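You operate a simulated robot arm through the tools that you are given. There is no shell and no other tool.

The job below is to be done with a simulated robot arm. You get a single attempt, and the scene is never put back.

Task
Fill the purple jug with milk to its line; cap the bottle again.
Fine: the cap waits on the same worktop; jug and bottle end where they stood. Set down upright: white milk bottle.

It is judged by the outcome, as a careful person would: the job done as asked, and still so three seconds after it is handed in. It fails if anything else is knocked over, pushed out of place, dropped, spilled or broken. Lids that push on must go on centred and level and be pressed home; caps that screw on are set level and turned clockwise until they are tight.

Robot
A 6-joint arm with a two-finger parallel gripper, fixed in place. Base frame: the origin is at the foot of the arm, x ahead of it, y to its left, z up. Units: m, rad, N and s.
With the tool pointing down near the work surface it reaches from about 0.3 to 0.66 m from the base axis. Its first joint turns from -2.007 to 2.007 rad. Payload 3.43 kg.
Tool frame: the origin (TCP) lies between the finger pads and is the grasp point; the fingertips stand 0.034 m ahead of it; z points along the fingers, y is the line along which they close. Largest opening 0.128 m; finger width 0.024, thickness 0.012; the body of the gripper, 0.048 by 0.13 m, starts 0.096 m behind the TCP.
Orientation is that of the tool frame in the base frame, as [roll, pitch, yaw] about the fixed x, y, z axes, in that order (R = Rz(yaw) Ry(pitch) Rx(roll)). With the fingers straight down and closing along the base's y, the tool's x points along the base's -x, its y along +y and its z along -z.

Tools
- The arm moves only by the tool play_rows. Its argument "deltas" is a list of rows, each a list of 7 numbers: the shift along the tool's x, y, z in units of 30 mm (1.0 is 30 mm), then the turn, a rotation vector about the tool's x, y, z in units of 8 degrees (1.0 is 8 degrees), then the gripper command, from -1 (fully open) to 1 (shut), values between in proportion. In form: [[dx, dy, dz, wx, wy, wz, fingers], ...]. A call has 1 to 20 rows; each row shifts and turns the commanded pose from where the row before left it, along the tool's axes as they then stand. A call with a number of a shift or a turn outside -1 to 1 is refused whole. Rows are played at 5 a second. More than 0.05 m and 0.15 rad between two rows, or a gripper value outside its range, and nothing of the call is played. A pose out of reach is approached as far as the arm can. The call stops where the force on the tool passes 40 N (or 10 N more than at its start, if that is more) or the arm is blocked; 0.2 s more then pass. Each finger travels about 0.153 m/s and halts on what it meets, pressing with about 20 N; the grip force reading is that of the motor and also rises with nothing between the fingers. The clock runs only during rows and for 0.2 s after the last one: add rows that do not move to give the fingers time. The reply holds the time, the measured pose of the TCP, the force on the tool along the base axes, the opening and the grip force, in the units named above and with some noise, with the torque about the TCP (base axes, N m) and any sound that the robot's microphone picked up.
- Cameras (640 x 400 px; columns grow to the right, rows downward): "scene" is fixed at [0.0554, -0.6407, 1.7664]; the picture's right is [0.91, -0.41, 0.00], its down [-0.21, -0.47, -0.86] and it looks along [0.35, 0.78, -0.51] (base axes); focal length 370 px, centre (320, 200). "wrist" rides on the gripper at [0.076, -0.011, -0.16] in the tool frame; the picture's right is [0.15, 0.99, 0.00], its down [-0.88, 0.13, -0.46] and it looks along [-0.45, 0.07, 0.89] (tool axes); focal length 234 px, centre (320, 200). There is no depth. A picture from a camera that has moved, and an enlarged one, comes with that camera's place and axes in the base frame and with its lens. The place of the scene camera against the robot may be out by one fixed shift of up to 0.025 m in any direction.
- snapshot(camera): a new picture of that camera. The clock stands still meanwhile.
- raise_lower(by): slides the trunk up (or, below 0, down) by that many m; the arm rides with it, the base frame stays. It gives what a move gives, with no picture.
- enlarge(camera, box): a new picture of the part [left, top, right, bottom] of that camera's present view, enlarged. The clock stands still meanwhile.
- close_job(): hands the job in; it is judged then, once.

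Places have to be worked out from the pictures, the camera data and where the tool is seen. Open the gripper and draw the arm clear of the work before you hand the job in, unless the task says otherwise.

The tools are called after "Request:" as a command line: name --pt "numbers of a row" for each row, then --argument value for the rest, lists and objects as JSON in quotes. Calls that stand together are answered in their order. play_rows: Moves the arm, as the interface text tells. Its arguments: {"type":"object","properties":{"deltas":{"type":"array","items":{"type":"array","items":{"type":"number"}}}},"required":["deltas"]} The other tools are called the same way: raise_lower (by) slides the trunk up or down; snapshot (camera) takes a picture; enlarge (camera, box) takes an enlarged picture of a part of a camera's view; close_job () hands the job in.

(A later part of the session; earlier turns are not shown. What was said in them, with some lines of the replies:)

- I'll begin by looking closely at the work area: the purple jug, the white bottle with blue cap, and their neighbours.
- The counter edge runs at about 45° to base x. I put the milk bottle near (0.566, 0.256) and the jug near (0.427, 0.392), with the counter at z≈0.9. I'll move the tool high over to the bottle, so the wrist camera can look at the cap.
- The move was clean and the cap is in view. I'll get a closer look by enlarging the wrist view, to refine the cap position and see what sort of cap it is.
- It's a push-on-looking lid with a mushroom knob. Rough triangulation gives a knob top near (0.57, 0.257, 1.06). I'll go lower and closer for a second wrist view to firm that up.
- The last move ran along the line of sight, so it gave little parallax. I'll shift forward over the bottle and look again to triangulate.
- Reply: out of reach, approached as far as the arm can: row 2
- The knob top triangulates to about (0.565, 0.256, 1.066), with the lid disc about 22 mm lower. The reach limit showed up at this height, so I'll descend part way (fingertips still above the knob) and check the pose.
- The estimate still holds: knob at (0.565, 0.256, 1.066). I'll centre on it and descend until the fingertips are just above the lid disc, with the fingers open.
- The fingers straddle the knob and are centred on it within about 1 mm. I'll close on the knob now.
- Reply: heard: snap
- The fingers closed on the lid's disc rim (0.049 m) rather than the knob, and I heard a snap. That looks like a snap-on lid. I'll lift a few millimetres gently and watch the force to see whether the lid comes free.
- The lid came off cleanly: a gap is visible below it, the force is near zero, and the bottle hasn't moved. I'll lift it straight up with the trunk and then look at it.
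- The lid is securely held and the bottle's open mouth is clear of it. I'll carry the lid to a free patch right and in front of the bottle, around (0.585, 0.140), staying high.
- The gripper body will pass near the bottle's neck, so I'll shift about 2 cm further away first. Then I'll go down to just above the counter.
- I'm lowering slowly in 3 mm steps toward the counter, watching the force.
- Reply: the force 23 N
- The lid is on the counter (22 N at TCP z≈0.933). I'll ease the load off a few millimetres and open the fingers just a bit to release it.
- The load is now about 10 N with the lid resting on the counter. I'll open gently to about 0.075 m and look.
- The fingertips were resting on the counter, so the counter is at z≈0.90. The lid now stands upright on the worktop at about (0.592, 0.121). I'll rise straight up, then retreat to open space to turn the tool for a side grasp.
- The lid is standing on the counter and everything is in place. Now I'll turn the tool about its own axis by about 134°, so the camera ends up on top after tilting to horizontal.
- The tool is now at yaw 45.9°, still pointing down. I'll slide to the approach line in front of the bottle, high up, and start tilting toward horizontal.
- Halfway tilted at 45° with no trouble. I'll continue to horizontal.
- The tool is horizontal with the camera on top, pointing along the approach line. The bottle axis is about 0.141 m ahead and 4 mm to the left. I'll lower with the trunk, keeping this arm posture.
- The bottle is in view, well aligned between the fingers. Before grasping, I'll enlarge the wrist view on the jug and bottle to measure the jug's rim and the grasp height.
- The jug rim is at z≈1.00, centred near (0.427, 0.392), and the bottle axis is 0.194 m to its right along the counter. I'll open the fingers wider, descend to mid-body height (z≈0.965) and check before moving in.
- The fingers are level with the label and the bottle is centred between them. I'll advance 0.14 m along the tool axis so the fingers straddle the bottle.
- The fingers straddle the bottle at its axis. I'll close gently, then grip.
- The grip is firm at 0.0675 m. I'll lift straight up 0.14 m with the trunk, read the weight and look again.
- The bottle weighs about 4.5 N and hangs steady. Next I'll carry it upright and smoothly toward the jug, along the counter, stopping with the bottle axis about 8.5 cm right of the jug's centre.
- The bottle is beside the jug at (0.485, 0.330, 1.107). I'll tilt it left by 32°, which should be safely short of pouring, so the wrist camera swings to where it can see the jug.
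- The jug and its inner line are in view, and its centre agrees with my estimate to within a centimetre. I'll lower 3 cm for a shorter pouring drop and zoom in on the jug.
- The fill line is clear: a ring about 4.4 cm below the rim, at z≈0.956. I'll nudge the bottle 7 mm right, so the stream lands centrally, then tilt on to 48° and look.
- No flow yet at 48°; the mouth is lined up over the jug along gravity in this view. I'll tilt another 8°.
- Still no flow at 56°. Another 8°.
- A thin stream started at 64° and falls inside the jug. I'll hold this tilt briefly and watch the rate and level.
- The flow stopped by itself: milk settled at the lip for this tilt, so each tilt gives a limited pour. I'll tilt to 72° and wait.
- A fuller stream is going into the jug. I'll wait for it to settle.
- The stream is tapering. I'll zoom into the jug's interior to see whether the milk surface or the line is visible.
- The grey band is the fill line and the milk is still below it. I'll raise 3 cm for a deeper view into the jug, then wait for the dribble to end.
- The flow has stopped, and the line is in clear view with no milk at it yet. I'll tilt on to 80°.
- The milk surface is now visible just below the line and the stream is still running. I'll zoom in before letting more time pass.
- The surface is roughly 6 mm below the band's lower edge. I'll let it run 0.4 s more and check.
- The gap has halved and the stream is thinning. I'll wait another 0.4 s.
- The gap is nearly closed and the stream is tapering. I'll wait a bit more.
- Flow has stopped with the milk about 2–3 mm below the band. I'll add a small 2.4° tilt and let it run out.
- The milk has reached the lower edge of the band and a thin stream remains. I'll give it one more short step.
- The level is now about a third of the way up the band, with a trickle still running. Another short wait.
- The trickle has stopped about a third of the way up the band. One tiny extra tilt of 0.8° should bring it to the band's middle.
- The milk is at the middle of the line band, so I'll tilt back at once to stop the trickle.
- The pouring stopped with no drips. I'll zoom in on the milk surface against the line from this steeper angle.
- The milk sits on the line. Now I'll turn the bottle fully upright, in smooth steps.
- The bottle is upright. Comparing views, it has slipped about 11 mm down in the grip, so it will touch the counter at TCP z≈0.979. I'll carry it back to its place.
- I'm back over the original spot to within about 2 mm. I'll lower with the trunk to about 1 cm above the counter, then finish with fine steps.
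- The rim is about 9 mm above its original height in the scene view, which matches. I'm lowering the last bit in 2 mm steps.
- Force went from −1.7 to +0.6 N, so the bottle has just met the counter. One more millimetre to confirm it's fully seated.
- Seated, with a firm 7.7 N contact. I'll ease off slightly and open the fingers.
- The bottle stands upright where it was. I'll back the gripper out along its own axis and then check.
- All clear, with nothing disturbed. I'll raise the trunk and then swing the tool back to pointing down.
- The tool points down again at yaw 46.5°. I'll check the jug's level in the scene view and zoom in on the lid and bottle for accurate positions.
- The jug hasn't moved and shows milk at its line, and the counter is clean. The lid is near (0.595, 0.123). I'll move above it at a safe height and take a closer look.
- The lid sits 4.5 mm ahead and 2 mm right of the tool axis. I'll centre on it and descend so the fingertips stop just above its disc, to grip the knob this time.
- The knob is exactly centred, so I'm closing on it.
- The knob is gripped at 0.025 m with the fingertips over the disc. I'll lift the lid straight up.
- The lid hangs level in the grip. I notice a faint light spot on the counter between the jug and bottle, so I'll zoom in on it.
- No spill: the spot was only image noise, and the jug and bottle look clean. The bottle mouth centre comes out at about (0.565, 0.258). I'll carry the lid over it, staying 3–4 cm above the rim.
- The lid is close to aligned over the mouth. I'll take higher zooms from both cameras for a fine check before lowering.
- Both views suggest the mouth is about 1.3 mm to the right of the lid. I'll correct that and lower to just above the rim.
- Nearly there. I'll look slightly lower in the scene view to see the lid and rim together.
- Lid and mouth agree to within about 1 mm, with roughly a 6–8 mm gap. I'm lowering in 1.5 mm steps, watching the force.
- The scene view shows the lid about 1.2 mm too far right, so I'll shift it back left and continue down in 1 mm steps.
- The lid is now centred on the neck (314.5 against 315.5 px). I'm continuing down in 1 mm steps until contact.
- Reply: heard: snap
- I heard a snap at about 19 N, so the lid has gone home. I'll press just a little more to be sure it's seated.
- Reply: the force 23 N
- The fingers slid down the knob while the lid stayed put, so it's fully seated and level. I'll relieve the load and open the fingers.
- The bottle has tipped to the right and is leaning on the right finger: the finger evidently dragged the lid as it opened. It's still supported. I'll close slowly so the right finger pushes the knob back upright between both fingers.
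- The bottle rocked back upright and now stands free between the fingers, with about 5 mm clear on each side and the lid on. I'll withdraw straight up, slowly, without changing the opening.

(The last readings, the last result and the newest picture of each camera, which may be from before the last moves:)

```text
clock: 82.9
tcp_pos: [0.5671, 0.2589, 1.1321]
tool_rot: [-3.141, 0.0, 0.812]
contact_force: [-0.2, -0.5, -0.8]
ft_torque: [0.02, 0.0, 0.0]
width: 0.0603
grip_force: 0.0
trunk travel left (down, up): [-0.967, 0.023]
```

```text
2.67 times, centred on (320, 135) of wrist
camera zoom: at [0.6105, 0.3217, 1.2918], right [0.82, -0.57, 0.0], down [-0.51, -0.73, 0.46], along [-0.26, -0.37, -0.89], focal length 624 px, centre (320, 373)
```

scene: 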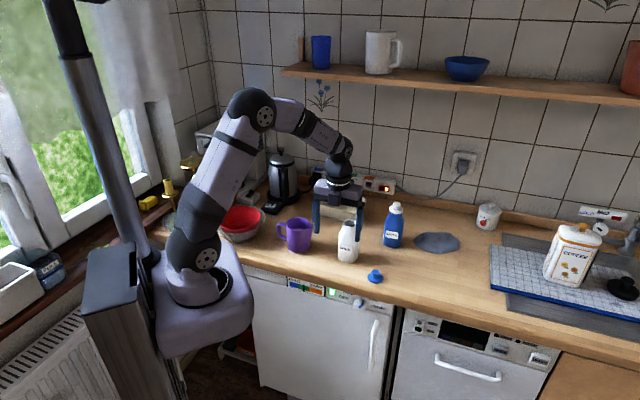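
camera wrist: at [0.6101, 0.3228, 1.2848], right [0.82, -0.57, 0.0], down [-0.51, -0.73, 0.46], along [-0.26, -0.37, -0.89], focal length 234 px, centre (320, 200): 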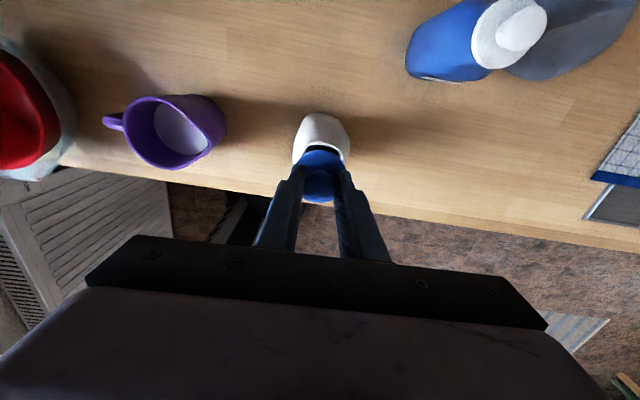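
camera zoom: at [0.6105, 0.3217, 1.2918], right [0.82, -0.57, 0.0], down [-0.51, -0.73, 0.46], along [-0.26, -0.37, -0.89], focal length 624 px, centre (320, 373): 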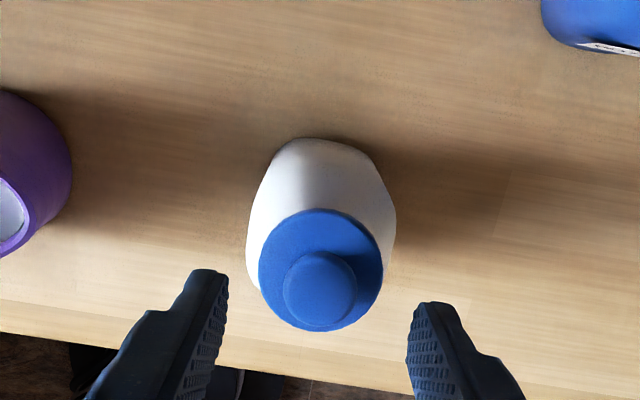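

The bottle stands upright in its original place (within 1–2 mm), with the lid at the same seat height as at the start. I'll zoom in closely on the lid joint and the jug's level.

Request:
enlarge --camera "scene" --box '[335, 210, 367, 234]'

Request:
enlarge --camera "scene" --box '[275, 212, 323, 248]'

Request:
snapshot --camera "wrist"

```text
16.00 times, centred on (351, 222) of scene
camera zoom: at [0.0554, -0.6407, 1.7664], right [0.91, -0.41, 0.0], down [-0.21, -0.47, -0.86], along [0.35, 0.78, -0.51], focal length 5912 px, centre (-176, -152)
```

zoom: 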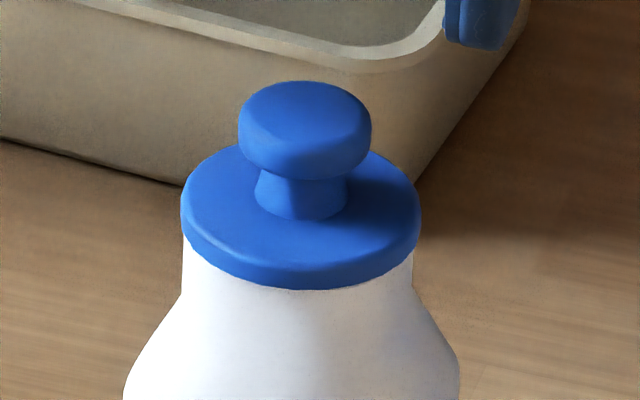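

```text
11.11 times, centred on (299, 230) of scene
camera zoom: at [0.0554, -0.6407, 1.7664], right [0.91, -0.41, 0.0], down [-0.21, -0.47, -0.86], along [0.35, 0.78, -0.51], focal length 4105 px, centre (553, -133)
```

zoom: 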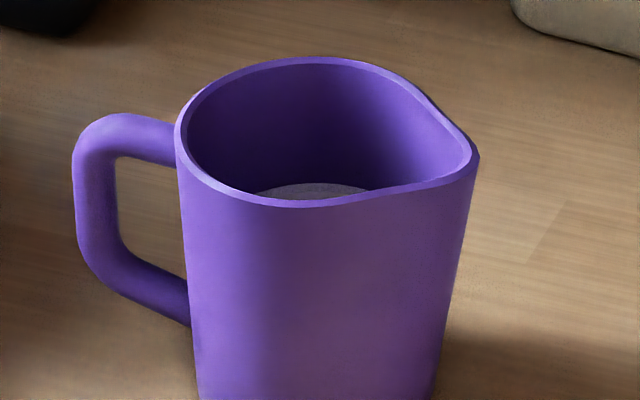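

```text
taken
camera wrist: at [0.6105, 0.3217, 1.2918], right [0.82, -0.57, 0.0], down [-0.51, -0.73, 0.46], along [-0.26, -0.37, -0.89], focal length 234 px, centre (320, 200)
```

wrist: 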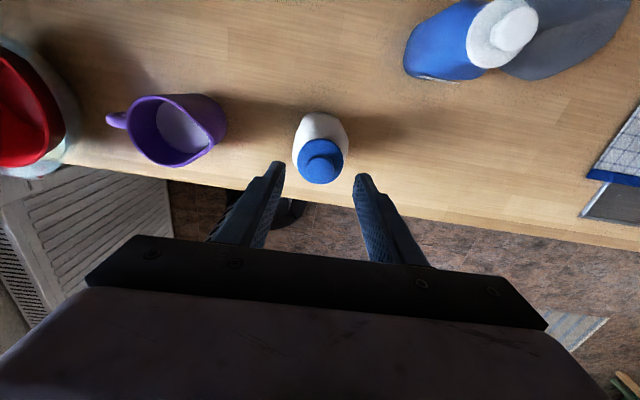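

The lid sits flush and level. I'll check the jug's milk against its line from above.

Request:
enlarge --camera "wrist" --box '[130, 85, 240, 175]'

```text
4.44 times, centred on (185, 130) of wrist
camera zoom: at [0.6105, 0.3217, 1.2918], right [0.82, -0.57, 0.0], down [-0.51, -0.73, 0.46], along [-0.26, -0.37, -0.89], focal length 1041 px, centre (920, 511)
```

zoom: 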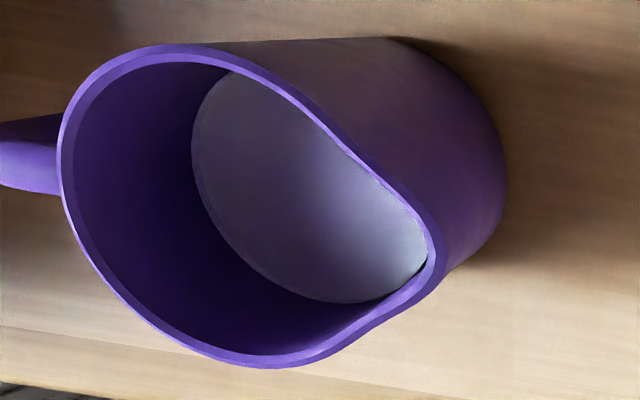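

The milk meets the line all round. I'll rise, back the arm off toward the robot with the gripper open, and take a final look.

Request:
play_rows --pt "0 0 -0.8 0 0 0 0.06" --pt "-0.3 -0.12 -0.4 0 0 0 0.06" --pt "-0.84 -0.33 -0.3 0 0 0 0.0" --pt "-0.84 -0.33 -0.3 0 0 0 -0.2" --pt "-0.84 -0.33 -0.3 0 0 0 -0.5" --pt "-0.84 -0.33 -0.3 0 0 0 -1" --pt "-0.84 -0.33 -0.3 0 0 0 -1" --pt "-0.84 -0.33 0 0 0 0 -1" --pt "0 0 0 0 0 0 -1"

Request:
snapshot --camera "scene"

Request:
enlarge --camera "scene" --box '[260, 170, 420, 270]'

```text
clock: 84.9
tcp_pos: [0.4116, 0.185, 1.2147]
tool_rot: [3.141, -0.001, 0.812]
contact_force: [0.5, 0.8, 0.2]
ft_torque: [0.01, 0.04, -0.03]
width: 0.128
grip_force: 0.1
trunk travel left (down, up): [-0.967, 0.023]
```

```text
taken
```

scene: 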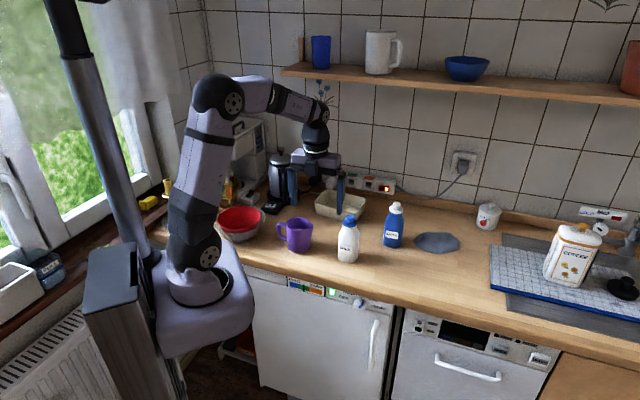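

```text
4.00 times, centred on (340, 220) of scene
camera zoom: at [0.0554, -0.6407, 1.7664], right [0.91, -0.41, 0.0], down [-0.21, -0.47, -0.86], along [0.35, 0.78, -0.51], focal length 1478 px, centre (240, 120)
```

zoom: 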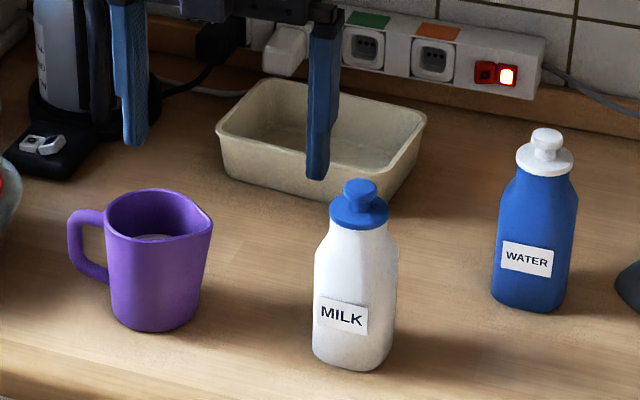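

The jug stands in place, filled to its line. The bottle is upright in its spot with the lid snapped on, nothing else was disturbed, and the arm is clear with the gripper open. I'm handing the job in.

Request:
close_job

```text
The job is handed in.
```

The purple jug is filled with milk to its line, and the white milk bottle is capped and standing upright where it started. I've handed the job in; I haven't seen a verdict.

- **Fill level:** the milk surface sits on the fill-line band inside the jug, about halfway up it. I saw no drips or spills on the counter.
- **Cap:** it's a snap-on lid rather than a screw cap. It went back on with an audible snap at about 19 N, and it looks level and flush at its original height.
- **Bottle tipped briefly:** after the cap was on, one finger dragged the lid as the gripper opened. The bottle leaned to the right against that finger. I pushed it back upright straight away. It did not fall, the lid stayed on, and it now stands within about 2 mm of its starting spot.
- **Everything else:** the jug did not move, and the pictures show nothing else disturbed. The gripper is open and the arm is clear of the jug and bottle.
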